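You operate a simulated robot arm through the tools that you are given. There is no shell and no other tool. Be economical: measure what you need, move in short steps, check, and stop when the job is done.

Carry out the task below with a simulated two-armed robot. There is one attempt and no reset: what you move stays moved.

## Task
On the board of the grey stand, pour about 130 ml from the blue jug into the blue mug, holding that steady with the other hand, and put the blue jug back.

It is judged by the outcome, as a careful person would: the job done as asked, and still so three seconds after it is handed in. It fails if anything else is knocked over, pushed out of place, dropped, spilled or broken.

## Robot
Two 7-joint arms with two-finger parallel grippers on one trunk, on a base that drives. Base frame: it is fixed to the floor where the robot stands at the start and does not move with it; the origin is under the middle of the robot, x ahead of it, y to its left, z up; the surface under the hand at the start is at about z = 58. Lengths are in cm, angles in rad, forces in N, time in s.
The left shoulder is at the start at [-0.2, 19.2, 135.4], the right one opposite. With the tool pointing down near the work surface each hand reaches from about 10 to 34 cm from the robot's upright axis, wherever it stands, measured 20 degrees to its own side. Payload 3.8 kg a hand.
Tool frame (each hand has its own): the origin (TCP) lies between the finger pads and is the grasp point; the fingertips stand 3 cm ahead of it; z points along the fingers, y is the line along which they close. Largest opening 11 cm; finger width 2, thickness 1; the body of the gripper, 4.8 by 11.2 cm, starts 5.5 cm behind the TCP.
Orientation is that of the tool frame in the base frame, as a unit quaternion [x, y, z, w]. With the fingers straight down and closing along the base's y, the tool's x points along the base's -x, its y along +y and its z along -z.

## Interface
- The arms move only by the tool play_rows. It takes "left_series", "right_series" or both (then of equal length, played together; a hand with none holds still); each is a list of rows, each a list of 3 entries, a list of its own where there are three numbers: the shift along the base's x, y, z in cm, then the turn, a rotation vector about the base's x, y, z in degrees, then the closure, from 0 (fully open) to 1 (shut). In form: [[[dx, dy, dz], [wx, wy, wz], hand], ...]. A call has 1 to 20 rows; each row shifts and turns the commanded pose from where the row before left it. Rows are played at 5 a second. More than 5 cm and 0.15 rad between two rows, or a gripper value outside its range, and nothing of the call is played. A pose out of reach is approached as far as the arm can. The call stops where the force on the tool passes 40 N (or 10 N more than at its start, if that is more) or the arm is blocked; 0.2 s more then pass. Each finger travels about 7.2 cm/s and halts on what it meets, pressing with about 38 N; the grip force reading is that of the motor and also rises with nothing between the fingers. The clock runs only during rows and for 0.2 s after the last one: add rows that do not move to give the fingers time. It gives the time, the measured TCP pose, the force on the tool (base axes), the opening and the grip force at its end, in the units of the frame above (readings bear some noise), with the torque about the TCP (base axes, N m) and any sound that the robot's microphone picked up.
- Cameras (640 x 400 px; columns grow to the right, rows downward): "scene" is now at [6.08, 0.63, 147.66]; the picture's right is [-0.27, -0.96, 0.01], its down [-0.82, 0.23, -0.53] and it looks along [0.51, -0.15, -0.85] (base axes); focal length 289 px, centre (320, 200). "left" rides on the left gripper at [7.2, -1.7, -10.3] in its tool frame; the picture's right is [0.23, 0.97, 0.00], its down [-0.76, 0.18, -0.62] and it looks along [-0.61, 0.14, 0.78] (tool axes); focal length 222 px, centre (320, 200). "right" rides on the right gripper at [7.2, 1.7, -10.3] in its tool frame; the picture's right is [-0.23, 0.97, 0.00], its down [-0.76, -0.18, -0.62] and it looks along [-0.61, -0.14, 0.78] (tool axes); focal length 222 px, centre (320, 200). There is no depth. A picture from a camera that has moved, and an enlarged one, comes with that camera's place and axes in the base frame and with its lens.
- get_image(camera): a new picture of that camera. No time passes.
- lift_body(by): slides the trunk up (or, below 0, down) by that many cm; the arms and the scene camera ride with it, the base frame stays. It gives what a move gives, with no picture.
- drive_base(legs): drives the robot by 1 to 6 legs, each [ahead, turn to the left] in cm and rad, along the robot's own axes; the way and the turn of a leg run together, so that a leg with both is an arc; at most 150 cm and 3.142 rad a leg. The arms and the cameras ride along, it lands a little off, and it stops where it bumps. It gives what a move gives.
- aim_head(pan, tilt): turns the head with the scene camera to pan (to the left, within 1.396 rad either way) and tilt (down, from -0.506 to 1.204), counted from straight ahead of the robot. It gives what a move gives.
- enlarge(camera, box): a new picture of the part [left, top, right, bottom] of that camera's present view, enlarged. No time passes.
- hand_in(): hands the job in; it is judged then, once.

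Work in short steps. Places have to be worked out from the pictures, the camera data and where the tool is seen: move nearer, look again, correct. Check each grasp and each placing, and mend what went wrong. You have 120 turns and 92 pictures in all, those below and enlarged ones among them. Open the grippers and draw the arms clear of the work before you hand the job in, unless the task says otherwise; then end with one line.

The tools are called after "Request:" by a JSON object that holds its "method" and its "body". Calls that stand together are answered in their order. play_rows: Moves the arms, as the interface text tells. Its arguments: {"type":"object","properties":{"left_series":{"type":"array"},"right_series":{"type":"array"}},"required":[]} The other tools are called the same way: lift_body (by) slides the trunk up or down; drive_base (legs) drives the base; aim_head (pan, tilt) turns the head that bears the scene camera; get_image (camera) takes a picture; enlarge (camera, box) takes an enlarged picture of a part of a camera's view; hand_in () hands the job in.

At the start:

```text
clock: 0.0
left_tool_pos: [32.81, 11.32, 94.58]
left_tool_rot: [0.0, 1.0, -0.009, 0.009]
left_force: [-0.8, 0.4, -0.4]
left_moment: [-0.02, 0.0, -0.01]
left_width: 10.98
left_grip_force: 0.0
right_tool_pos: [30.94, -22.03, 102.59]
right_tool_rot: [-0.01, 1.0, 0.004, -0.01]
right_force: [-0.1, -0.6, 0.2]
right_moment: [0.01, 0.04, 0.02]
right_width: 10.98
right_grip_force: 0.0
trunk travel left (down, up): [-45.4, 11.6]
robot x, y, heading: [-0.0, 0.5, -0.0]
head pan, tilt: [-0.278, 1.037]
```

scene: 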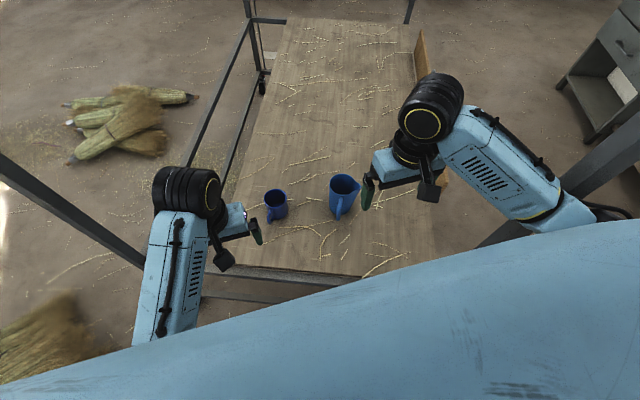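
right: 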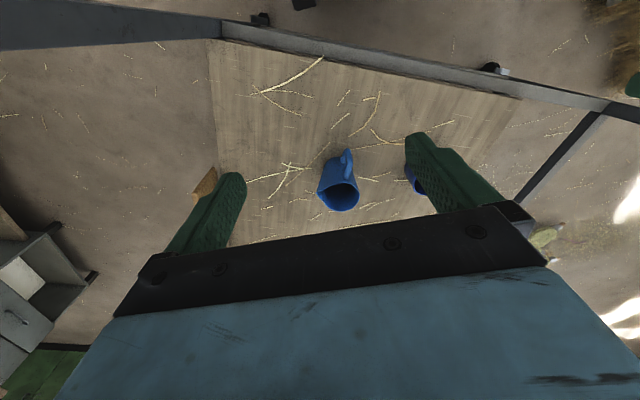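
left: 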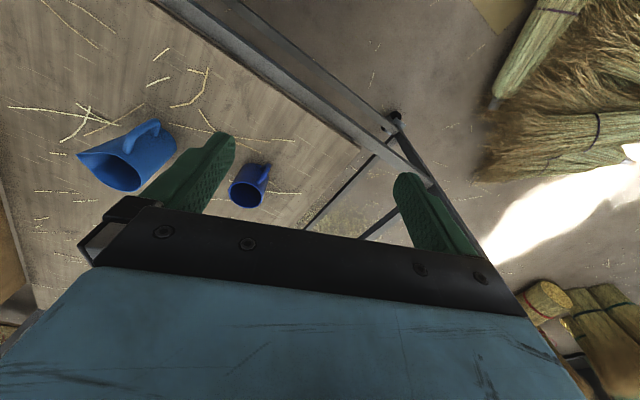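

The jug and mug stand on the board in front of me, roughly at (56,-22) and (59,0). I'll zoom in to get their shape, handle and the spout direction.

Request:
{"method": "enlarge", "body": {"camera": "scene", "box": [240, 150, 400, 250]}}

Request:
{"method": "enlarge", "body": {"camera": "right", "box": [270, 120, 430, 220]}}

Request:
{"method": "enlarge", "body": {"camera": "left", "box": [60, 100, 300, 250]}}

```text
4.00 times, centred on (320, 200) of scene
camera zoom: at [6.08, 0.63, 147.66], right [-0.27, -0.96, 0.01], down [-0.82, 0.23, -0.53], along [0.51, -0.15, -0.85], focal length 1158 px, centre (320, 200)
```

zoom: 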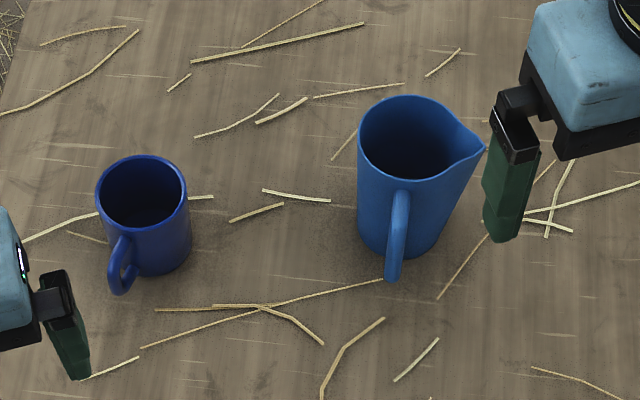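

```text
4.00 times, centred on (350, 170) of right
camera zoom: at [23.79, -20.64, 113.04], right [0.21, 0.98, 0.0], down [0.78, -0.17, 0.6], along [0.59, -0.12, -0.8], focal length 888 px, centre (200, 320)
```

zoom: 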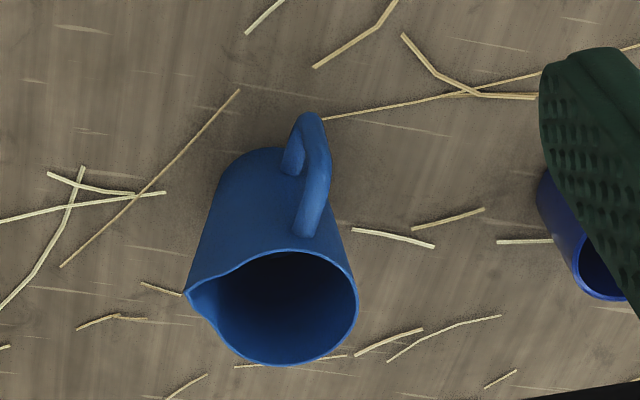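

```text
2.67 times, centred on (180, 175) of left
camera zoom: at [25.27, 9.74, 104.86], right [-0.23, 0.97, -0.02], down [0.75, 0.19, 0.63], along [0.62, 0.13, -0.77], focal length 592 px, centre (693, 267)
```

zoom: 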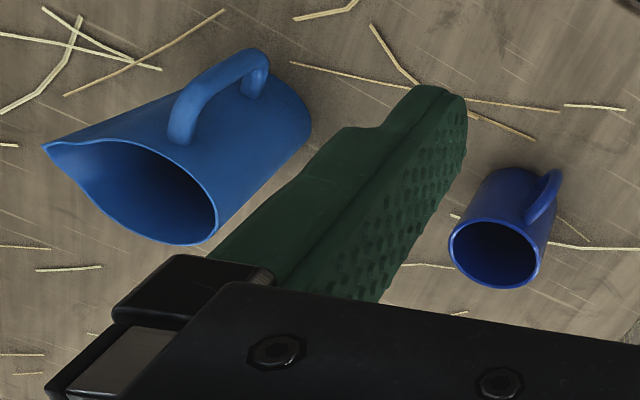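

Jug: about 13 cm tall and 8–8.7 cm wide at (55.4,-21.5), spout towards about 246°, handle about 150°. Mug: about 9 cm tall at (59,0), handle towards the robot. First I lower the trunk for reach and roll a little closer.

Request:
{"method": "lift_body", "body": {"by": -14}}

Request:
{"method": "drive_base", "body": {"legs": [[8, 0]]}}

Request:
{"method": "aim_head", "body": {"pan": -0.2, "tilt": 0.95}}

Request:
{"method": "get_image", "body": {"camera": "scene"}}

```text
clock: 1.7
left_tool_pos: [33.47, 11.48, 80.49]
left_tool_rot: [0.0, 1.0, -0.01, 0.007]
left_force: [0.6, -0.6, -0.3]
left_moment: [-0.01, 0.01, 0.03]
left_width: 11.01
left_grip_force: 0.0
right_tool_pos: [31.34, -21.5, 88.65]
right_tool_rot: [-0.013, 1.0, 0.005, -0.013]
right_force: [0.5, -1.0, 0.9]
right_moment: [-0.03, -0.01, 0.01]
right_width: 11.02
right_grip_force: 0.1
trunk travel left (down, up): [-31.4, 25.6]
robot x, y, heading: [0.09, -0.26, 0.001]
head pan, tilt: [-0.278, 1.037]
```

```text
clock: 2.4
left_tool_pos: [34.14, 10.99, 80.36]
left_tool_rot: [0.001, 1.0, -0.006, 0.004]
left_force: [0.0, 0.5, 0.2]
left_moment: [-0.01, 0.02, 0.01]
left_width: 11.01
left_grip_force: 0.1
right_tool_pos: [31.49, -21.04, 87.87]
right_tool_rot: [-0.02, 0.999, 0.018, -0.021]
right_force: [-0.2, -0.1, 0.1]
right_moment: [-0.02, 0.01, 0.0]
right_width: 10.97
right_grip_force: 0.1
trunk travel left (down, up): [-31.4, 25.6]
robot x, y, heading: [0.88, 0.35, -0.005]
head pan, tilt: [-0.278, 1.037]
stopped in leg 1: the robot was blocked; the commanded pose is now the measured one
```

```text
clock: 3.1
left_tool_pos: [34.2, 10.81, 80.41]
left_tool_rot: [-0.001, 1.0, -0.008, 0.006]
left_force: [-1.0, 0.7, 0.1]
left_moment: [0.01, -0.02, -0.03]
left_width: 11.0
left_grip_force: 0.1
right_tool_pos: [31.45, -21.09, 87.92]
right_tool_rot: [-0.019, 0.999, 0.019, -0.021]
right_force: [0.7, 0.3, -0.8]
right_moment: [0.01, 0.01, 0.01]
right_width: 11.0
right_grip_force: 0.0
trunk travel left (down, up): [-31.4, 25.6]
robot x, y, heading: [0.47, 0.09, -0.009]
head pan, tilt: [-0.201, 0.949]
```

```text
85 pictures are left
camera scene: at [8.48, 0.88, 134.24], right [-0.2, -0.98, 0.01], down [-0.79, 0.16, -0.59], along [0.58, -0.13, -0.8], focal length 289 px, centre (320, 200)
```

scene: 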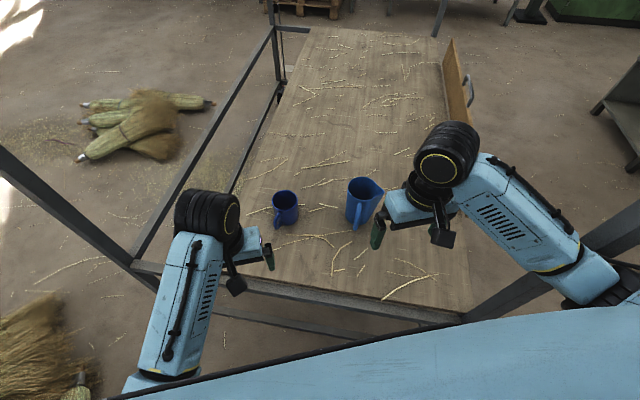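

The base was blocked right away: the stand is turned about 18° and has front posts, so I back off, turn to face the stand squarely and shift left a bit.

Request:
{"method": "drive_base", "body": {"legs": [[-12, 0], [0, -0.9], [-18, 0], [0, 0.58]]}}

Request:
{"method": "aim_head", "body": {"pan": 0.0, "tilt": 0.75}}

Request:
{"method": "get_image", "body": {"camera": "scene"}}

```text
clock: 9.4
left_tool_pos: [13.0, 13.07, 80.23]
left_tool_rot: [0.161, 0.987, 0.0, 0.0]
left_force: [-0.2, 0.3, -0.2]
left_moment: [-0.04, 0.0, -0.04]
left_width: 10.99
left_grip_force: 0.1
right_tool_pos: [0.37, -16.89, 87.36]
right_tool_rot: [0.143, 0.989, 0.025, -0.02]
right_force: [0.1, -0.2, -0.9]
right_moment: [0.02, 0.01, -0.01]
right_width: 11.01
right_grip_force: 0.0
trunk travel left (down, up): [-31.4, 25.6]
robot x, y, heading: [-22.49, 14.8, -0.324]
head pan, tilt: [-0.201, 0.949]
```

```text
clock: 10.2
left_tool_pos: [12.99, 12.98, 80.23]
left_tool_rot: [0.161, 0.987, 0.0, 0.0]
left_force: [-0.1, 0.2, -0.4]
left_moment: [0.02, 0.02, 0.02]
left_width: 11.01
left_grip_force: 0.0
right_tool_pos: [0.28, -16.86, 87.32]
right_tool_rot: [0.143, 0.989, 0.028, -0.021]
right_force: [0.2, 0.3, -0.6]
right_moment: [-0.01, 0.03, 0.03]
right_width: 11.02
right_grip_force: 0.2
trunk travel left (down, up): [-31.4, 25.6]
robot x, y, heading: [-22.46, 14.88, -0.326]
head pan, tilt: [0.0, 0.75]
```

```text
84 pictures are left
camera scene: at [-12.75, 11.62, 135.69], right [-0.32, -0.95, 0.0], down [-0.65, 0.22, -0.73], along [0.69, -0.23, -0.68], focal length 289 px, centre (320, 200)
```

scene: 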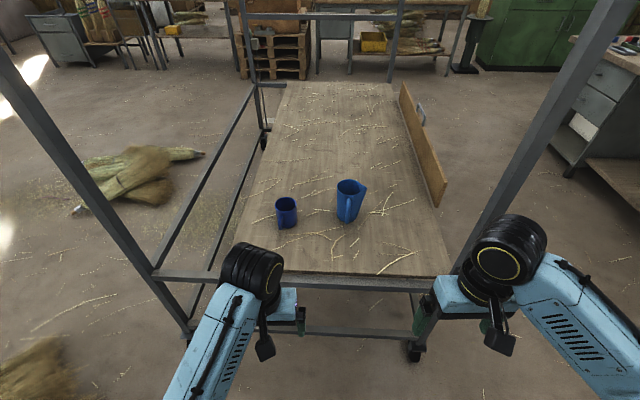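

Now facing the stand squarely and centred between posts. I drive ahead in steps.

Request:
{"method": "drive_base", "body": {"legs": [[26, 0]]}}

Request:
{"method": "drive_base", "body": {"legs": [[5, 0]]}}

Request:
{"method": "get_image", "body": {"camera": "scene"}}

```text
clock: 12.0
left_tool_pos: [37.77, 4.78, 80.2]
left_tool_rot: [0.161, 0.987, 0.0, 0.0]
left_force: [-0.7, 0.0, -0.2]
left_moment: [0.0, -0.02, 0.0]
left_width: 11.01
left_grip_force: 0.0
right_tool_pos: [25.17, -25.31, 87.26]
right_tool_rot: [0.144, 0.989, 0.027, -0.021]
right_force: [-0.9, 0.6, 0.0]
right_moment: [0.02, 0.0, -0.03]
right_width: 11.0
right_grip_force: 0.1
trunk travel left (down, up): [-31.4, 25.6]
robot x, y, heading: [2.16, 6.38, -0.325]
head pan, tilt: [0.0, 0.75]
```

```text
clock: 13.0
left_tool_pos: [42.58, 3.17, 80.1]
left_tool_rot: [0.159, 0.987, 0.0, -0.001]
left_force: [0.3, 0.7, 0.1]
left_moment: [0.02, 0.02, 0.02]
left_width: 10.98
left_grip_force: 0.0
right_tool_pos: [30.02, -26.97, 87.23]
right_tool_rot: [0.142, 0.989, 0.027, -0.021]
right_force: [0.2, -0.4, -0.5]
right_moment: [-0.03, 0.05, 0.01]
right_width: 11.0
right_grip_force: 0.1
trunk travel left (down, up): [-31.4, 25.6]
robot x, y, heading: [7.06, 4.72, -0.323]
head pan, tilt: [0.0, 0.75]
```

```text
83 pictures are left
camera scene: at [16.89, 1.63, 135.68], right [-0.32, -0.95, 0.0], down [-0.65, 0.22, -0.73], along [0.69, -0.23, -0.68], focal length 289 px, centre (320, 200)
```

scene: 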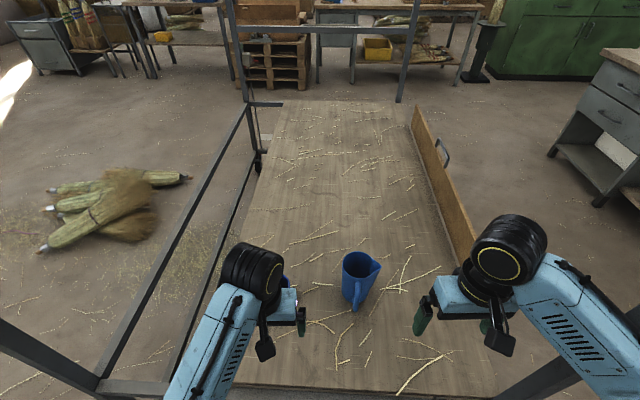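

Within working range. I raise both hands, start yawing the right hand (so its camera will be up when tilted), then lower the trunk.

Request:
{"method": "play_rows", "body": {"left_series": [[[-1, 0, 2], [0, 0, 0], 0], [[-1, 0, 2], [0, 0, 0], 0], [[-1, 0, 2], [0, 0, 0], 0], [[-1, 0, 2], [0, 0, 0], 0], [[-1, 0, 2], [0, 0, 0], 0], [[-1, 0, 2], [0, 0, 0], 0], [[0, 0, 2], [0, 0, 0], 0], [[0, 0, 2], [0, 0, 0], 0], [[0, 0, 0], [0, 0, 0], 0]], "right_series": [[[1, 0, 1.5], [0, 0, -8], 0], [[1, 0, 1.5], [0, 0, -8], 0], [[1, 0, 1.5], [0, 0, -8], 0], [[1, 0, 1.5], [0, 0, -8], 0], [[1, 0, 1.5], [0, 0, -8], 0], [[1, 0, 1.5], [0, 0, -8], 0], [[1, 0, 1.5], [0, 0, -8], 0], [[1, 0, 1.5], [0, 0, -8], 0], [[1, 0, 1], [0, 0, -7], 0]]}}

Request:
{"method": "lift_body", "body": {"by": -15}}

Request:
{"method": "get_image", "body": {"camera": "right"}}

Request:
{"method": "get_image", "body": {"camera": "scene"}}

```text
clock: 14.4
left_tool_pos: [37.06, 6.18, 84.17]
left_tool_rot: [0.159, 0.987, 0.024, 0.027]
left_force: [1.2, 0.0, 0.8]
left_moment: [-0.02, -0.01, -0.03]
left_width: 11.01
left_grip_force: 0.0
left hand out of reach, approached as far as the arm can: row 2, 3, 4, 5, 6, 7
right_tool_pos: [29.76, -23.33, 91.11]
right_tool_rot: [0.531, 0.843, 0.01, -0.088]
right_force: [0.4, 0.0, 0.4]
right_moment: [-0.01, 0.04, -0.02]
right_width: 11.0
right_grip_force: 0.1
trunk travel left (down, up): [-31.4, 25.6]
robot x, y, heading: [6.53, 5.18, -0.331]
head pan, tilt: [0.0, 0.75]
stopped in row 7 (right hand): the arm was blocked; the commanded pose is now the measured one
```

```text
clock: 16.2
left_tool_pos: [37.49, 6.27, 68.81]
left_tool_rot: [0.158, 0.987, 0.02, 0.027]
left_force: [0.5, -0.5, 0.4]
left_moment: [0.0, 0.02, 0.0]
left_width: 10.99
left_grip_force: 0.1
right_tool_pos: [30.53, -23.04, 76.53]
right_tool_rot: [0.53, 0.844, 0.01, -0.083]
right_force: [0.2, -0.9, -0.3]
right_moment: [0.02, 0.01, 0.06]
right_width: 11.0
right_grip_force: 0.1
trunk travel left (down, up): [-16.4, 40.6]
robot x, y, heading: [6.99, 4.86, -0.33]
head pan, tilt: [0.0, 0.75]
```

```text
82 pictures are left
camera right: at [30.37, -17.02, 87.62], right [0.97, 0.22, -0.1], down [0.24, -0.82, 0.51], along [0.03, -0.52, -0.85], focal length 222 px, centre (320, 200)
```

right: 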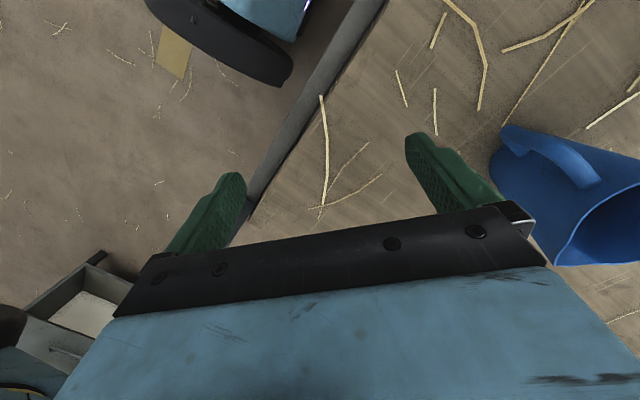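

```text
81 pictures are left
camera scene: at [15.78, 4.04, 120.84], right [-0.32, -0.95, 0.02], down [-0.64, 0.2, -0.74], along [0.7, -0.25, -0.67], focal length 289 px, centre (320, 200)
```

scene: 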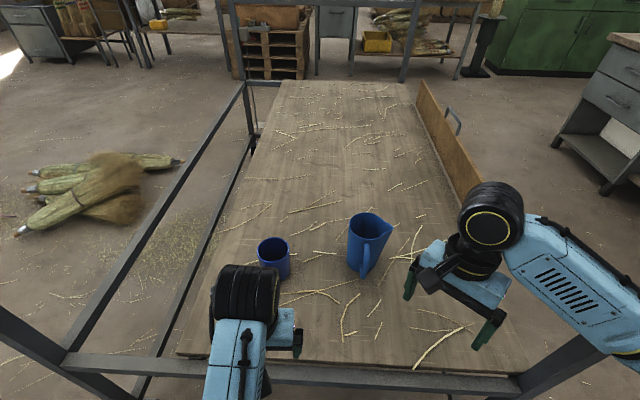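

The right elbow probably touched the right post; the post is only 37 cm to my right versus 49 cm on the left. I back off and shift left by about 6 cm.

Request:
{"method": "drive_base", "body": {"legs": [[-12, 0], [0, -0.4], [-17, 0], [0, 0.43], [20, 0]]}}

Request:
{"method": "get_image", "body": {"camera": "scene"}}

```text
clock: 22.1
left_tool_pos: [33.01, 15.36, 68.5]
left_tool_rot: [0.143, 0.989, 0.03, 0.021]
left_force: [0.0, 0.4, -0.3]
left_moment: [-0.03, -0.01, -0.02]
left_width: 11.01
left_grip_force: 0.0
right_tool_pos: [27.23, -14.62, 75.54]
right_tool_rot: [0.52, 0.849, 0.012, -0.093]
right_force: [-0.4, 0.6, 0.1]
right_moment: [0.0, 0.04, 0.02]
right_width: 11.01
right_grip_force: 0.0
trunk travel left (down, up): [-16.4, 40.6]
robot x, y, heading: [1.94, 14.43, -0.298]
head pan, tilt: [0.0, 0.75]
```

```text
80 pictures are left
camera scene: at [11.9, 11.36, 120.69], right [-0.29, -0.96, 0.0], down [-0.65, 0.2, -0.73], along [0.7, -0.21, -0.68], focal length 289 px, centre (320, 200)
```

scene: 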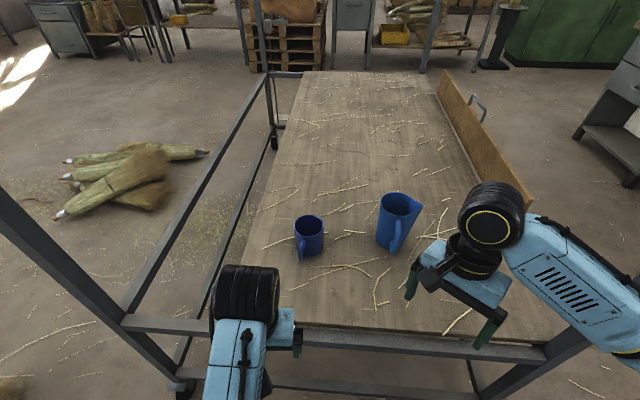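

Good. Drive ahead 7 more, then check the right hand's freedom while continuing its yaw over the board.

Request:
{"method": "drive_base", "body": {"legs": [[7, 0]]}}

Request:
{"method": "play_rows", "body": {"right_series": [[[1.5, -1, 1.5], [0, 0, -8], 0], [[1.5, -1, 1.5], [0, 0, -8], 0], [[1.5, -1, 1.5], [0, 0, 0], 0], [[1.5, -1, 1.5], [0, 0, 0], 0], [[1.5, 0, 1.5], [0, 0, 0], 0], [[0, 0, 0], [0, 0, 0], 0]]}}

Request:
{"method": "get_image", "body": {"camera": "scene"}}

```text
clock: 23.2
left_tool_pos: [39.86, 13.3, 68.48]
left_tool_rot: [0.143, 0.989, 0.03, 0.022]
left_force: [-0.2, 0.4, 0.5]
left_moment: [-0.02, 0.0, -0.01]
left_width: 11.01
left_grip_force: 0.0
right_tool_pos: [34.09, -16.82, 75.45]
right_tool_rot: [0.52, 0.849, 0.011, -0.093]
right_force: [-0.1, 0.1, -0.5]
right_moment: [0.01, 0.0, -0.01]
right_width: 10.99
right_grip_force: 0.1
trunk travel left (down, up): [-16.4, 40.6]
robot x, y, heading: [8.99, 11.85, -0.3]
head pan, tilt: [0.0, 0.75]
```

```text
clock: 24.8
left_tool_pos: [38.99, 13.98, 69.12]
left_tool_rot: [0.142, 0.989, 0.027, 0.027]
left_force: [-0.4, 0.2, -0.3]
left_moment: [0.0, -0.03, 0.01]
left_width: 10.96
left_grip_force: 0.1
right_tool_pos: [38.25, -19.7, 80.24]
right_tool_rot: [0.635, 0.761, 0.006, -0.128]
right_force: [0.1, 0.1, 0.5]
right_moment: [-0.03, -0.01, 0.02]
right_width: 11.0
right_grip_force: 0.1
trunk travel left (down, up): [-16.4, 40.6]
robot x, y, heading: [8.64, 12.48, -0.305]
head pan, tilt: [0.0, 0.75]
stopped in row 6 (right hand): the arm was blocked; the commanded pose is now the measured one
```

```text
79 pictures are left
camera scene: at [17.27, 10.34, 120.98], right [-0.31, -0.95, 0.01], down [-0.64, 0.2, -0.74], along [0.7, -0.23, -0.67], focal length 289 px, centre (320, 200)
```

scene: 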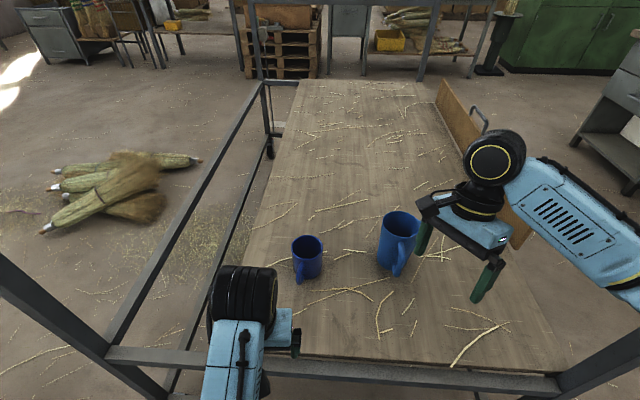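

The right elbow again met the post with this yaw direction. I'll yaw the other way (closing axis near 120°), which tucks the elbow in, retracting inward first and levelling the tool.

Request:
{"method": "play_rows", "body": {"right_series": [[[-1, 1, 0], [0, 0, 8], 0], [[-1, 1, 0], [0, 0, 8], 0], [[-1, 1, 0], [0, 0, 8], 0], [[-0.5, 0.5, 0.5], [0, 0, 8], 0], [[0, 0, 0.5], [0, 0, 8], 0], [[0, 0, 0.5], [0, 0, 8], 0], [[0, 0, 0.5], [0, 0, 8], 0], [[0, 0, 0], [0, 0, 8], 0], [[0, 0, 0], [0, 0, 8], 0], [[0, 0, 0], [0, 0, 8], 0], [[0, 0, 0], [0, 0, 8], 0], [[0, 0, 0], [0, 0, 8], 0], [[0, 0, 0], [0, 0, 7], 0], [[0, 0, 0], [0, 0, 0], 0]]}}

Request:
{"method": "get_image", "body": {"camera": "right"}}

Request:
{"method": "get_image", "body": {"camera": "scene"}}

```text
clock: 26.1
left_tool_pos: [38.6, 13.77, 69.14]
left_tool_rot: [0.144, 0.989, 0.028, 0.028]
left_force: [0.0, 0.6, 0.5]
left_moment: [-0.02, -0.03, 0.0]
left_width: 10.99
left_grip_force: 0.1
right_tool_pos: [29.52, -15.37, 76.12]
right_tool_rot: [0.305, 0.928, -0.045, -0.208]
right_force: [0.8, 0.7, 0.7]
right_moment: [0.0, -0.02, 0.03]
right_width: 11.01
right_grip_force: 0.0
trunk travel left (down, up): [-16.4, 40.6]
robot x, y, heading: [8.26, 12.26, -0.326]
head pan, tilt: [0.0, 0.75]
stopped in row 6 (right hand): the arm was blocked; the commanded pose is now the measured one
```

```text
78 pictures are left
camera right: at [29.52, -10.25, 87.66], right [0.7, 0.66, -0.29], down [0.71, -0.62, 0.33], along [0.04, -0.44, -0.9], focal length 222 px, centre (320, 200)
```

right: 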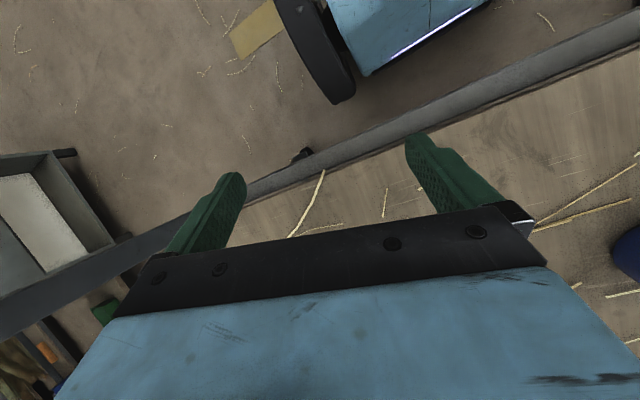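

```text
77 pictures are left
camera scene: at [16.71, 9.68, 120.94], right [-0.32, -0.95, 0.0], down [-0.64, 0.22, -0.74], along [0.7, -0.24, -0.67], focal length 289 px, centre (320, 200)
```

scene: 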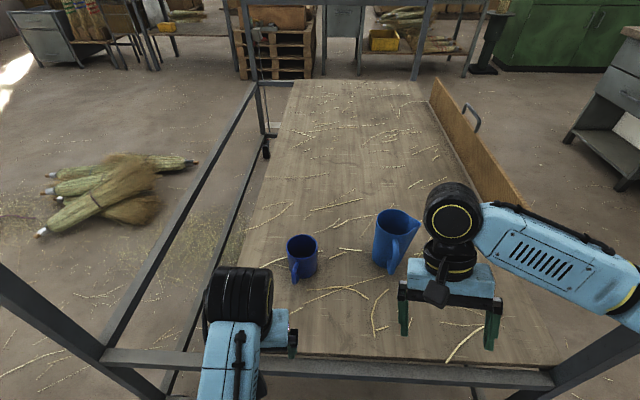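

The arm is too folded here, so its elbow splays to the post. I back off 12 cm, extend and level the right arm forwards in free space, then come in with the elbow tucked.

Request:
{"method": "drive_base", "body": {"legs": [[-13, 0]]}}

Request:
{"method": "play_rows", "body": {"right_series": [[[1.5, 0, 0.5], [0, -8, 0], 0], [[1.5, 0, 0.5], [0, -8, 0], 0], [[1.5, 0, 0.5], [-2, -8, 0], 0], [[1.5, 0, 0.5], [0, 0, 6], 0], [[1.5, 0, 0.5], [0, 0, 6], 0], [[1.5, 0, 0.5], [0, 0, 6], 0], [[1.5, 0, 0.5], [0, 0, 0], 0], [[1.5, 0, 0.5], [0, 0, 0], 0], [[1.5, 0, 0], [0, 0, 0], 0], [[1.5, 0, 0], [0, 0, 0], 0], [[0, 0, 0], [0, 0, 0], 0]]}}

Request:
{"method": "get_image", "body": {"camera": "scene"}}

```text
clock: 27.4
left_tool_pos: [27.1, 17.38, 68.54]
left_tool_rot: [0.142, 0.989, 0.03, 0.021]
left_force: [0.1, 0.1, -0.6]
left_moment: [-0.02, 0.02, 0.0]
left_width: 10.98
left_grip_force: 0.1
right_tool_pos: [18.65, -11.31, 75.84]
right_tool_rot: [0.299, 0.93, -0.043, -0.208]
right_force: [-0.2, -0.3, -0.2]
right_moment: [-0.06, -0.01, 0.01]
right_width: 10.99
right_grip_force: 0.1
trunk travel left (down, up): [-16.4, 40.6]
robot x, y, heading: [-3.6, 16.29, -0.318]
head pan, tilt: [0.0, 0.75]
```

```text
clock: 29.8
left_tool_pos: [27.23, 17.51, 68.47]
left_tool_rot: [0.142, 0.989, 0.03, 0.021]
left_force: [-0.5, 1.7, -0.2]
left_moment: [-0.02, -0.03, 0.03]
left_width: 11.0
left_grip_force: 0.0
right_tool_pos: [33.74, -11.46, 79.82]
right_tool_rot: [0.15, 0.989, 0.003, -0.006]
right_force: [1.1, -0.7, 0.0]
right_moment: [-0.04, 0.01, -0.03]
right_width: 10.99
right_grip_force: 0.1
trunk travel left (down, up): [-16.4, 40.6]
robot x, y, heading: [-4.1, 16.49, -0.315]
head pan, tilt: [0.0, 0.75]
```

```text
76 pictures are left
camera scene: at [5.98, 13.23, 120.7], right [-0.31, -0.95, 0.0], down [-0.65, 0.21, -0.73], along [0.7, -0.23, -0.68], focal length 289 px, centre (320, 200)
```

scene: 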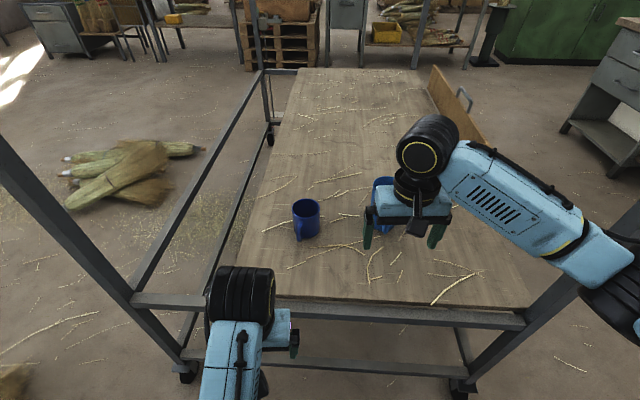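

The elbow is tucked better when the arm is extended. I raise the trunk 9 cm and stretch both hands forward while still back here, then drive in.

Request:
{"method": "lift_body", "body": {"by": 9}}

Request:
{"method": "play_rows", "body": {"left_series": [[[1.4, -0.5, 0.5], [0, 0, 0], 0], [[1.4, -0.5, 0.5], [0, 0, 0], 0], [[1.4, -0.5, 0.5], [0, 0, 0], 0], [[1.4, -0.5, 0.5], [0, 0, 0], 0], [[1.4, -0.5, 0.5], [0, 0, 0], 0], [[1.4, -0.5, 0.5], [0, 0, 0], 0], [[0, 0, 0], [0, 0, 0], 0]], "right_series": [[[1.5, -0.5, -0.5], [0, 0, 0], 0], [[1.5, -0.5, -0.5], [0, 0, 0], 0], [[1.5, -0.5, -0.5], [0, 0, 0], 0], [[1.5, -0.5, 0], [0, 0, 0], 0], [[1.5, -0.5, 0], [0, 0, 0], 0], [[1.5, -0.5, 0], [0, 0, 0], 0], [[0, 0, 0], [0, 0, 0], 0]]}}

Request:
{"method": "get_image", "body": {"camera": "scene"}}

```text
clock: 31.0
left_tool_pos: [27.14, 17.53, 77.6]
left_tool_rot: [0.142, 0.989, 0.029, 0.02]
left_force: [0.1, -0.6, 0.0]
left_moment: [0.02, 0.03, -0.02]
left_width: 10.98
left_grip_force: 0.1
right_tool_pos: [33.79, -11.43, 88.79]
right_tool_rot: [0.15, 0.989, 0.002, -0.006]
right_force: [-0.3, -0.2, 1.3]
right_moment: [-0.01, 0.01, 0.0]
right_width: 11.04
right_grip_force: 0.0
trunk travel left (down, up): [-25.4, 31.6]
robot x, y, heading: [-3.62, 16.73, -0.319]
head pan, tilt: [0.0, 0.75]
```

```text
clock: 32.6
left_tool_pos: [35.76, 15.42, 78.91]
left_tool_rot: [0.141, 0.989, 0.041, 0.021]
left_force: [0.2, -0.7, -0.3]
left_moment: [-0.01, 0.01, -0.01]
left_width: 11.02
left_grip_force: 0.1
left hand out of reach, approached as far as the arm can: row 3, 5
right_tool_pos: [42.8, -14.66, 87.38]
right_tool_rot: [0.149, 0.989, 0.002, -0.006]
right_force: [-0.4, 1.4, 0.2]
right_moment: [0.02, -0.01, -0.03]
right_width: 11.01
right_grip_force: 0.0
trunk travel left (down, up): [-25.4, 31.6]
robot x, y, heading: [-3.71, 16.57, -0.313]
head pan, tilt: [0.0, 0.75]
```

```text
75 pictures are left
camera scene: at [5.96, 13.23, 129.7], right [-0.31, -0.95, 0.0], down [-0.65, 0.21, -0.73], along [0.7, -0.23, -0.68], focal length 289 px, centre (320, 200)
```

scene: 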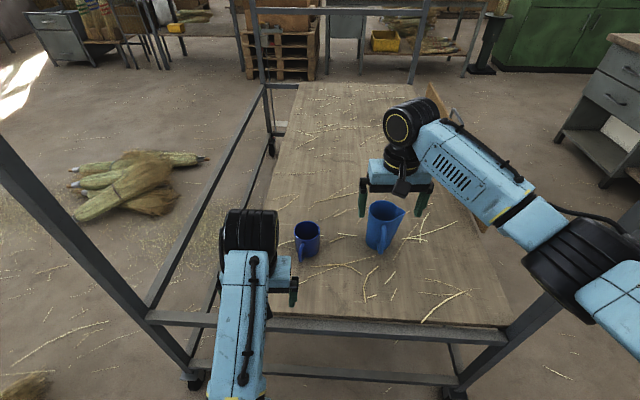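

Now drive in about 10 cm with arms extended.

Request:
{"method": "drive_base", "body": {"legs": [[10, 0]]}}

Request:
{"method": "get_image", "body": {"camera": "scene"}}

Request:
{"method": "get_image", "body": {"camera": "right"}}

```text
clock: 33.8
left_tool_pos: [45.63, 12.15, 79.14]
left_tool_rot: [0.14, 0.989, 0.041, 0.022]
left_force: [-0.5, 0.2, -0.5]
left_moment: [0.02, 0.03, -0.02]
left_width: 11.0
left_grip_force: 0.1
right_tool_pos: [52.35, -17.69, 87.27]
right_tool_rot: [0.15, 0.989, 0.003, -0.006]
right_force: [-0.3, 0.1, 0.3]
right_moment: [0.02, 0.03, 0.02]
right_width: 11.0
right_grip_force: 0.1
trunk travel left (down, up): [-25.4, 31.6]
robot x, y, heading: [5.68, 13.36, -0.316]
head pan, tilt: [0.0, 0.75]
```

```text
74 pictures are left
camera scene: at [15.51, 10.11, 129.68], right [-0.31, -0.95, 0.0], down [-0.65, 0.21, -0.73], along [0.69, -0.23, -0.68], focal length 289 px, centre (320, 200)
```

scene: 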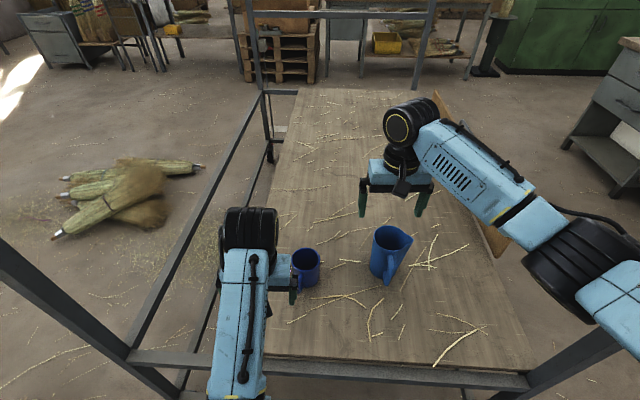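

```text
73 pictures are left
camera right: at [45.94, -14.06, 97.69], right [0.51, 0.86, 0.0], down [0.68, -0.4, 0.61], along [0.53, -0.31, -0.79], focal length 222 px, centre (320, 200)
```

right: 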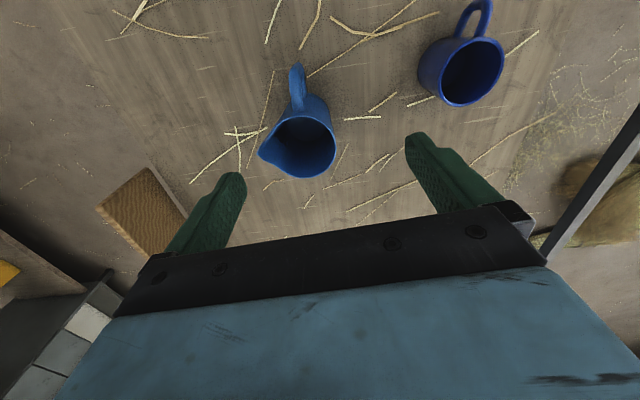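

No contact. Zoom in on the jug from the right camera for spout, handle angle and fill level.

Request:
{"method": "enlarge", "body": {"camera": "right", "box": [230, 55, 390, 190]}}

Request:
{"method": "enlarge", "body": {"camera": "right", "box": [400, 0, 520, 110]}}

Request:
{"method": "enlarge", "body": {"camera": "scene", "box": [270, 200, 430, 310]}}

```text
2.96 times, centred on (310, 122) of right
camera zoom: at [45.94, -14.06, 97.69], right [0.51, 0.86, 0.0], down [0.68, -0.4, 0.61], along [0.53, -0.31, -0.79], focal length 658 px, centre (350, 430)
```

zoom: 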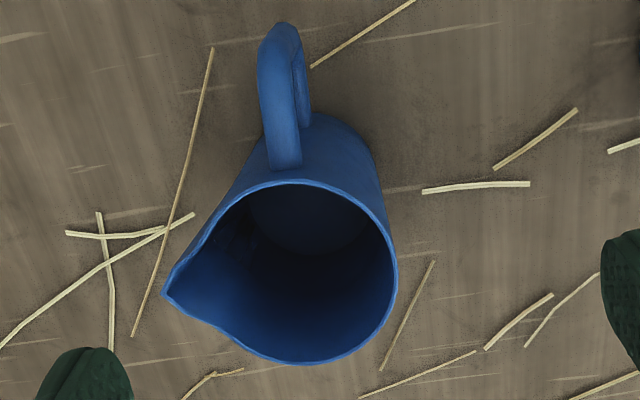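

```text
3.64 times, centred on (460, 55) of right
camera zoom: at [45.94, -14.06, 97.69], right [0.51, 0.86, 0.0], down [0.68, -0.4, 0.61], along [0.53, -0.31, -0.79], focal length 808 px, centre (-189, 727)
```

zoom: 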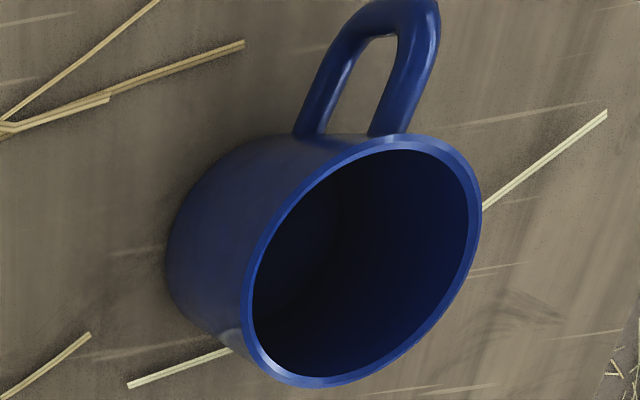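

```text
3.64 times, centred on (350, 255) of scene
camera zoom: at [15.51, 10.11, 129.68], right [-0.31, -0.95, 0.0], down [-0.65, 0.21, -0.73], along [0.69, -0.23, -0.68], focal length 1052 px, centre (211, 0)
```

zoom: 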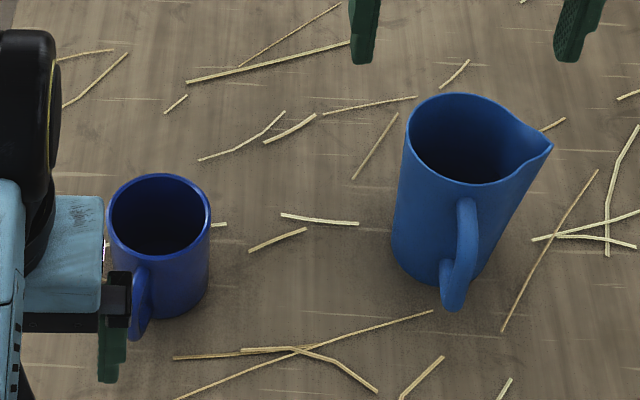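

Jug axis ≈ (55.3,-21.8), spout ≈ 247°, handle ≈ 156°. I turn the right hand +47° so the fingers close along 120/300° (clear of both) and place it above the jug.

Request:
{"method": "play_rows", "body": {"right_series": [[[0.5, -0.7, -1], [0, 0, 8], 0], [[0.5, -0.7, -1], [0, 0, 8], 0], [[0.5, -0.7, -1], [0, 0, 8], 0], [[0.5, -0.7, -1], [0, 0, 8], 0], [[0.5, -0.7, -1], [0, 0, 8], 0], [[0.45, -0.6, -1], [0, 0, 7], 0], [[0, 0, 0], [0, 0, 0], 0], [[0, 0, 0], [0, 0, 0], 0]]}}

Request:
{"method": "get_image", "body": {"camera": "right"}}

Request:
{"method": "get_image", "body": {"camera": "scene"}}

```text
clock: 35.6
left_tool_pos: [45.47, 12.51, 79.03]
left_tool_rot: [0.141, 0.989, 0.041, 0.023]
left_force: [-0.7, -0.4, 0.6]
left_moment: [0.01, 0.0, -0.02]
left_width: 11.0
left_grip_force: 0.0
right_tool_pos: [55.1, -21.8, 81.38]
right_tool_rot: [-0.257, 0.966, 0.001, -0.006]
right_force: [0.1, 0.1, 0.5]
right_moment: [-0.01, -0.01, -0.02]
right_width: 11.0
right_grip_force: 0.1
trunk travel left (down, up): [-25.4, 31.6]
robot x, y, heading: [5.39, 13.02, -0.316]
head pan, tilt: [0.0, 0.75]
```

```text
69 pictures are left
camera right: at [48.11, -23.93, 91.7], right [-0.29, 0.96, 0.0], down [0.76, 0.23, 0.61], along [0.59, 0.18, -0.79], focal length 222 px, centre (320, 200)
```

right: 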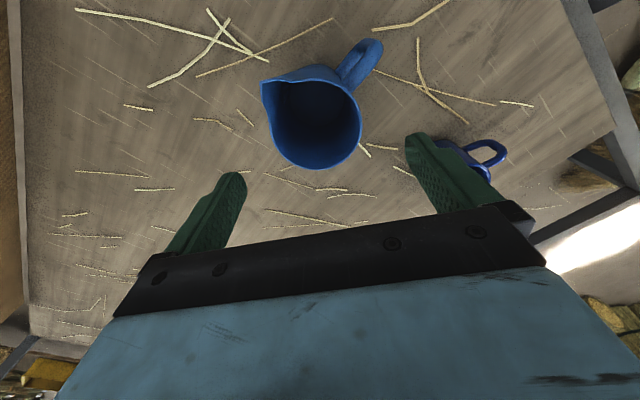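

```text
68 pictures are left
camera scene: at [15.41, 10.15, 129.7], right [-0.31, -0.95, 0.0], down [-0.65, 0.21, -0.73], along [0.7, -0.23, -0.68], focal length 289 px, centre (320, 200)
```

scene: 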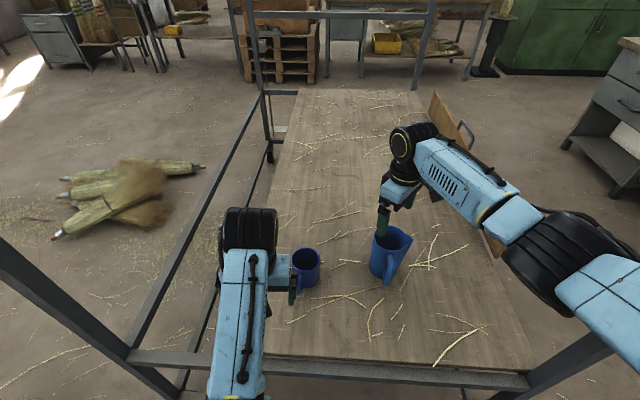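

Reached without contact. Zoom for precise centring and to check the contents.

Request:
{"method": "enlarge", "body": {"camera": "right", "box": [250, 30, 394, 180]}}

```text
2.67 times, centred on (322, 105) of right
camera zoom: at [48.11, -23.93, 91.7], right [-0.29, 0.96, 0.0], down [0.76, 0.23, 0.61], along [0.59, 0.18, -0.79], focal length 592 px, centre (315, 453)
```

zoom: 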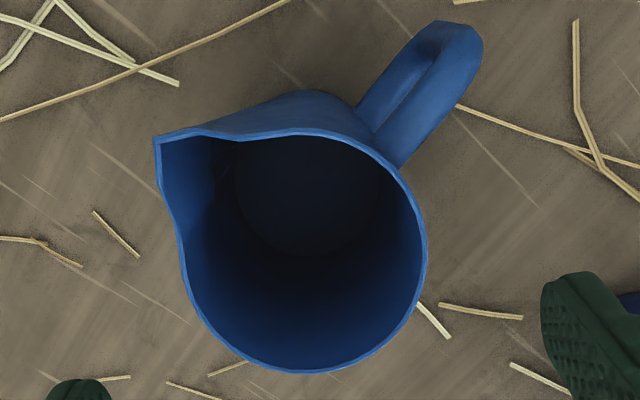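

Jug axis ≈ (55.0,-22.1). There's a liquid surface roughly 3–4 cm above the base. I lower the open hand straight down over the jug to TCP z≈68.

Request:
{"method": "play_rows", "body": {"right_series": [[[0, -0.15, -2], [0, 0, 0], 0], [[0, -0.15, -2], [0, 0, 0], 0], [[0, 0, -2], [0, 0, 0], 0], [[0, 0, -2], [0, 0, 0], 0], [[0, 0, -2], [0, 0, 0], 0], [[0, 0, 0], [0, 0, 0], 0], [[0, 0, 0], [0, 0, 0], 0]]}}

Request:
{"method": "get_image", "body": {"camera": "right"}}

Request:
{"method": "enlarge", "body": {"camera": "scene", "box": [330, 150, 490, 300]}}

```text
clock: 37.2
left_tool_pos: [45.6, 12.4, 79.04]
left_tool_rot: [0.14, 0.989, 0.041, 0.023]
left_force: [0.6, 0.2, 0.3]
left_moment: [0.0, -0.01, -0.01]
left_width: 11.01
left_grip_force: 0.0
right_tool_pos: [55.16, -22.07, 71.38]
right_tool_rot: [-0.257, 0.966, 0.0, -0.007]
right_force: [0.2, 0.4, -0.1]
right_moment: [0.02, 0.02, -0.03]
right_width: 11.0
right_grip_force: 0.0
trunk travel left (down, up): [-25.4, 31.6]
robot x, y, heading: [5.8, 13.2, -0.315]
head pan, tilt: [0.0, 0.75]
```

```text
66 pictures are left
camera right: at [48.08, -24.18, 81.68], right [-0.29, 0.96, 0.0], down [0.76, 0.23, 0.61], along [0.59, 0.18, -0.79], focal length 222 px, centre (320, 200)
```

right: 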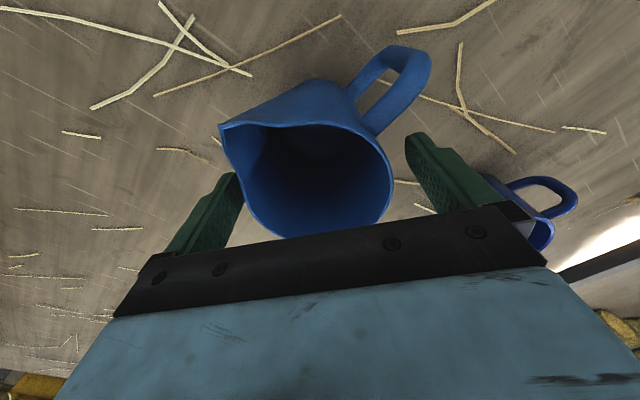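

```text
2.67 times, centred on (410, 225) of scene
camera zoom: at [15.41, 10.15, 129.7], right [-0.31, -0.95, 0.0], down [-0.65, 0.21, -0.73], along [0.7, -0.23, -0.68], focal length 772 px, centre (80, 133)
```

zoom: 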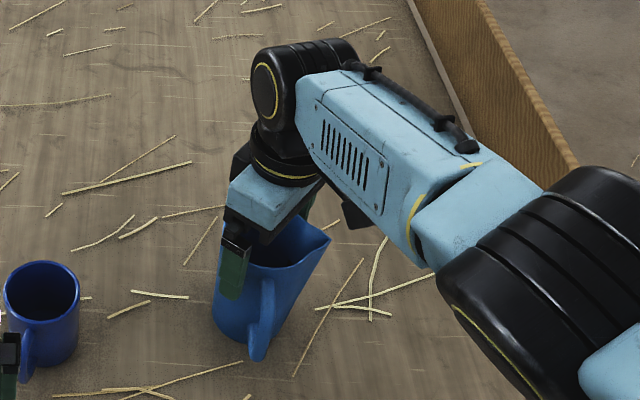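

Centred within a few mm; spout flare leaves ~0.7 cm to the left finger. Lower the last 3.2 cm.

Request:
{"method": "play_rows", "body": {"right_series": [[[0.1, -0.15, -1.6], [0, 0, 0], 0], [[0, 0, -1.6], [0, 0, 0], 0], [[0, 0, 0], [0, 0, 0], 0], [[0, 0, 0], [0, 0, 0], 0]]}}

Request:
{"method": "get_image", "body": {"camera": "right"}}

```text
clock: 38.2
left_tool_pos: [45.57, 12.24, 79.01]
left_tool_rot: [0.14, 0.989, 0.042, 0.023]
left_force: [-0.2, 0.5, -0.5]
left_moment: [-0.01, 0.02, -0.02]
left_width: 10.99
left_grip_force: 0.1
right_tool_pos: [53.67, -22.18, 68.44]
right_tool_rot: [-0.257, 0.966, 0.001, -0.005]
right_force: [-0.7, 0.8, 0.2]
right_moment: [-0.01, 0.03, 0.01]
right_width: 10.97
right_grip_force: 0.0
right hand out of reach, approached as far as the arm can: row 1, 2
trunk travel left (down, up): [-25.4, 31.6]
robot x, y, heading: [5.59, 13.17, -0.316]
head pan, tilt: [0.0, 0.75]
```

```text
64 pictures are left
camera right: at [46.68, -24.26, 78.9], right [-0.29, 0.96, 0.0], down [0.76, 0.23, 0.61], along [0.59, 0.18, -0.79], focal length 222 px, centre (320, 200)
```

right: 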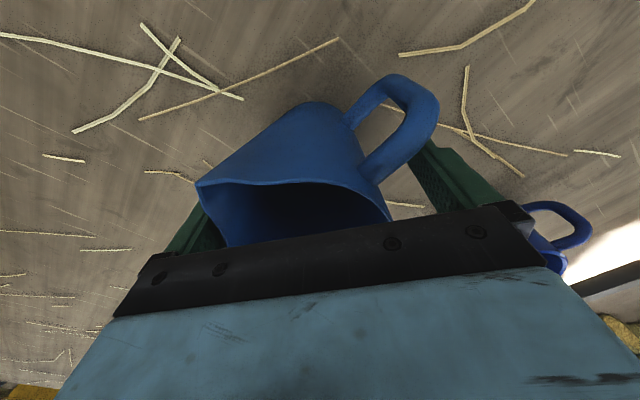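

Reach ran short by 1.4 cm in x. I go back up, re-centre, and lower the trunk instead so the hand rides straight down.

Request:
{"method": "play_rows", "body": {"right_series": [[[0, 0, 2], [0, 0, 0], 0], [[0, 0, 2], [0, 0, 0], 0], [[0, 0, 0], [0, 0, 0], 0], [[0, 0, 0], [0, 0, 0], 0]]}}

```text
clock: 39.2
left_tool_pos: [45.55, 12.44, 79.12]
left_tool_rot: [0.14, 0.989, 0.041, 0.024]
left_force: [0.1, -0.6, -0.3]
left_moment: [-0.01, -0.01, -0.01]
left_width: 11.01
left_grip_force: 0.0
right_tool_pos: [53.71, -22.02, 72.57]
right_tool_rot: [-0.257, 0.966, 0.0, -0.007]
right_force: [-0.2, 1.2, -0.4]
right_moment: [-0.01, 0.0, -0.03]
right_width: 10.97
right_grip_force: 0.1
trunk travel left (down, up): [-25.4, 31.6]
robot x, y, heading: [5.35, 13.32, -0.319]
head pan, tilt: [0.0, 0.75]
```

Request:
{"method": "play_rows", "body": {"right_series": [[[0.8, -0.1, 0], [0, 0, 0], 0], [[0.7, -0.1, 0], [0, 0, 0], 0], [[0, 0, 0], [0, 0, 0], 0]]}}

Request:
{"method": "lift_body", "body": {"by": -4.5}}

Request:
{"method": "get_image", "body": {"camera": "right"}}

```text
clock: 40.0
left_tool_pos: [45.42, 12.41, 79.14]
left_tool_rot: [0.14, 0.989, 0.042, 0.023]
left_force: [0.7, 0.0, 0.4]
left_moment: [0.02, 0.0, -0.02]
left_width: 10.99
left_grip_force: 0.2
right_tool_pos: [55.09, -22.25, 72.66]
right_tool_rot: [-0.257, 0.966, 0.0, -0.006]
right_force: [-1.0, 0.0, 0.0]
right_moment: [0.0, -0.03, 0.03]
right_width: 11.01
right_grip_force: 0.0
trunk travel left (down, up): [-25.4, 31.6]
robot x, y, heading: [5.51, 13.32, -0.314]
head pan, tilt: [0.0, 0.75]
```

```text
clock: 40.9
left_tool_pos: [45.48, 12.42, 74.62]
left_tool_rot: [0.14, 0.989, 0.041, 0.024]
left_force: [-0.9, 0.5, -0.8]
left_moment: [0.05, 0.0, -0.02]
left_width: 11.0
left_grip_force: 0.1
right_tool_pos: [55.14, -22.09, 68.06]
right_tool_rot: [-0.257, 0.966, 0.0, -0.006]
right_force: [-0.1, 0.3, 0.5]
right_moment: [-0.02, -0.02, -0.01]
right_width: 10.99
right_grip_force: 0.0
trunk travel left (down, up): [-20.9, 36.1]
robot x, y, heading: [5.78, 13.16, -0.313]
head pan, tilt: [0.0, 0.75]
```

```text
63 pictures are left
camera right: at [48.19, -24.36, 78.5], right [-0.29, 0.96, 0.0], down [0.76, 0.23, 0.61], along [0.59, 0.18, -0.79], focal length 222 px, centre (320, 200)
```

right: 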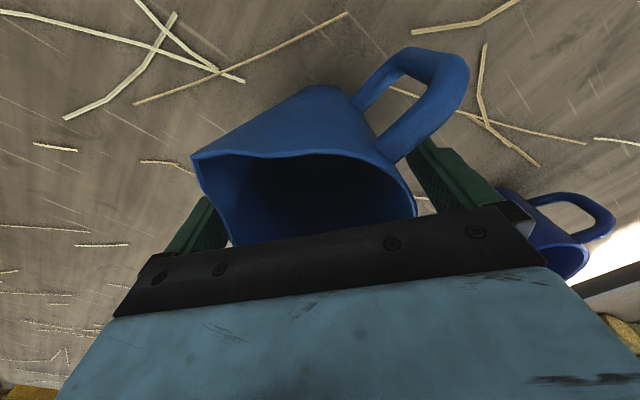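

The right hand surrounds the jug properly. Before lifting it, I bring the left hand to the mug: yaw −17°, pitch 45° forward so it can pinch the mug's handle from front-left.

Request:
{"method": "play_rows", "body": {"left_series": [[[0, 0, 0], [0, 0, -8], 0], [[0, 0, 0], [0, 0, -8], 0], [[0.2, -0.6, 0], [-4, -6.3, 0], 0.2], [[0.2, -0.6, 0], [-4, -6.3, 0], 0.3], [[0.2, -0.6, 0], [-4, -6.3, 0], 0.4], [[0.2, -0.6, 0], [-4, -6.3, 0], 0.4], [[0.2, -0.6, -0.5], [-4, -6.3, 0], 0.4], [[0.2, -0.6, -0.5], [-4, -6.3, 0], 0.4], [[0, 0, 0], [0, 0, 0], 0.4], [[0, 0, 0], [0, 0, 0], 0.4]]}}

Request:
{"method": "get_image", "body": {"camera": "left"}}

Request:
{"method": "get_image", "body": {"camera": "scene"}}

```text
clock: 43.1
left_tool_pos: [46.58, 8.75, 73.67]
left_tool_rot: [0.239, 0.886, -0.073, 0.391]
left_force: [0.4, 0.5, 0.7]
left_moment: [0.02, 0.0, -0.01]
left_width: 6.6
left_grip_force: 0.1
right_tool_pos: [55.17, -22.24, 68.13]
right_tool_rot: [-0.258, 0.966, 0.001, -0.006]
right_force: [0.7, 0.1, -0.3]
right_moment: [0.01, -0.02, 0.01]
right_width: 10.99
right_grip_force: 0.1
trunk travel left (down, up): [-20.9, 36.1]
robot x, y, heading: [5.75, 13.08, -0.311]
head pan, tilt: [0.0, 0.75]
```

```text
62 pictures are left
camera left: at [34.75, 13.05, 75.32], right [0.33, 0.94, -0.11], down [0.12, 0.08, 0.99], along [0.94, -0.34, -0.08], focal length 222 px, centre (320, 200)
```

left: 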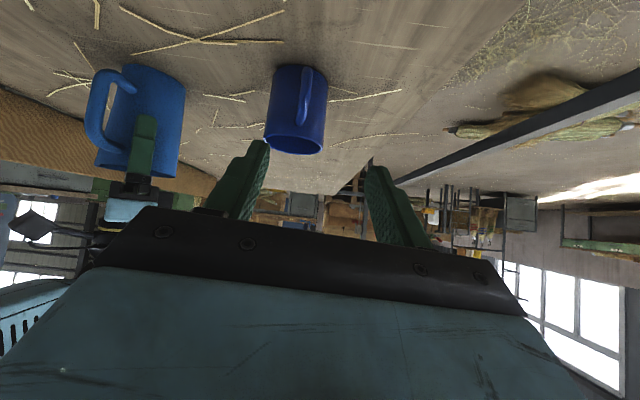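

```text
61 pictures are left
camera scene: at [15.41, 10.15, 125.2], right [-0.31, -0.95, 0.0], down [-0.65, 0.21, -0.73], along [0.7, -0.23, -0.68], focal length 289 px, centre (320, 200)
```

scene: 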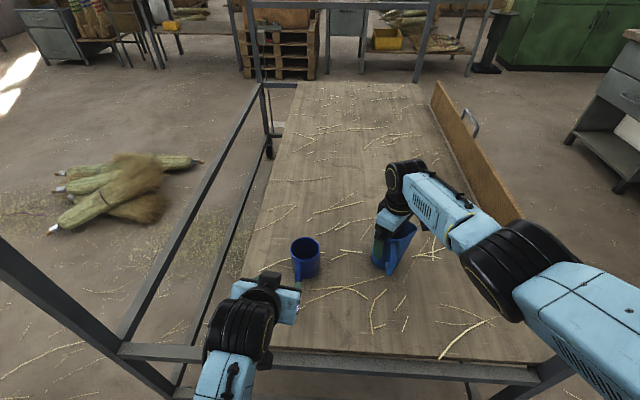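

The mug handle faces the left hand almost directly (≈146°, mid-height z≈63.6). Move to a pre-grasp 6 cm short of the handle.

Request:
{"method": "play_rows", "body": {"left_series": [[[0.6, -0.8, -1.4], [0, 0, 0], 0.4], [[0.6, -0.8, -1.4], [0, 0, 0], 0.4], [[0.6, -0.8, -1.5], [0, 0, 0], 0.4], [[0.7, -0.8, -1.5], [0, 0, 0], 0.4], [[0, 0, 0], [0, 0, 0], 0.4], [[0, 0, 0], [0, 0, 0], 0.4]]}}

Request:
{"method": "get_image", "body": {"camera": "left"}}

Request:
{"method": "enlarge", "body": {"camera": "scene", "box": [220, 210, 380, 310]}}

```text
clock: 44.5
left_tool_pos: [49.23, 5.51, 67.75]
left_tool_rot: [0.237, 0.886, -0.072, 0.392]
left_force: [0.2, 0.4, -0.6]
left_moment: [-0.03, 0.0, 0.07]
left_width: 6.59
left_grip_force: 0.1
right_tool_pos: [55.2, -22.15, 68.07]
right_tool_rot: [-0.258, 0.966, 0.0, -0.007]
right_force: [0.4, -0.1, -0.2]
right_moment: [-0.02, 0.0, 0.03]
right_width: 10.98
right_grip_force: 0.2
trunk travel left (down, up): [-20.9, 36.1]
robot x, y, heading: [5.47, 13.56, -0.313]
head pan, tilt: [0.0, 0.75]
```

```text
60 pictures are left
camera left: at [37.23, 9.83, 69.45], right [0.33, 0.94, -0.11], down [0.12, 0.08, 0.99], along [0.94, -0.34, -0.08], focal length 222 px, centre (320, 200)
```

left: 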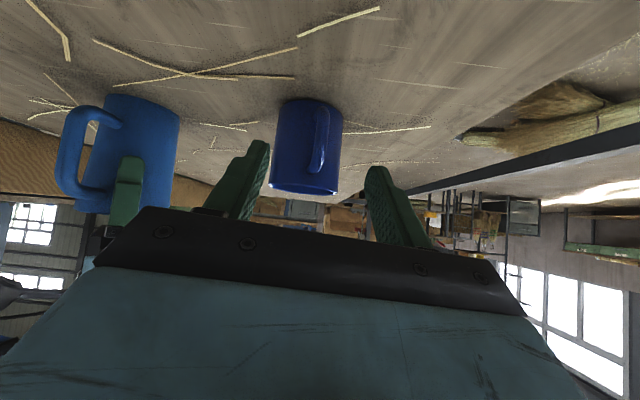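

```text
4.00 times, centred on (300, 260) of scene
camera zoom: at [15.4, 10.15, 125.2], right [-0.31, -0.95, 0.0], down [-0.65, 0.21, -0.73], along [0.7, -0.23, -0.68], focal length 1158 px, centre (400, -40)
```

zoom: 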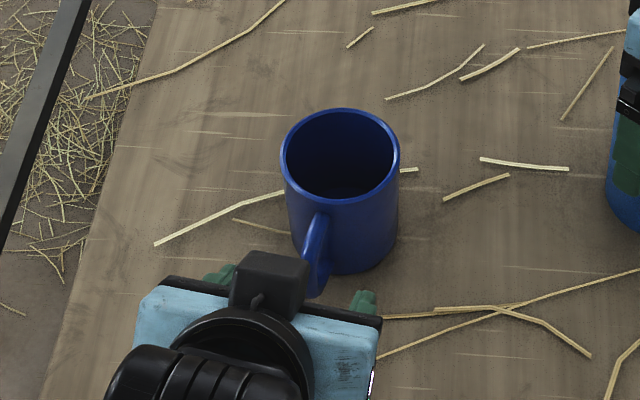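

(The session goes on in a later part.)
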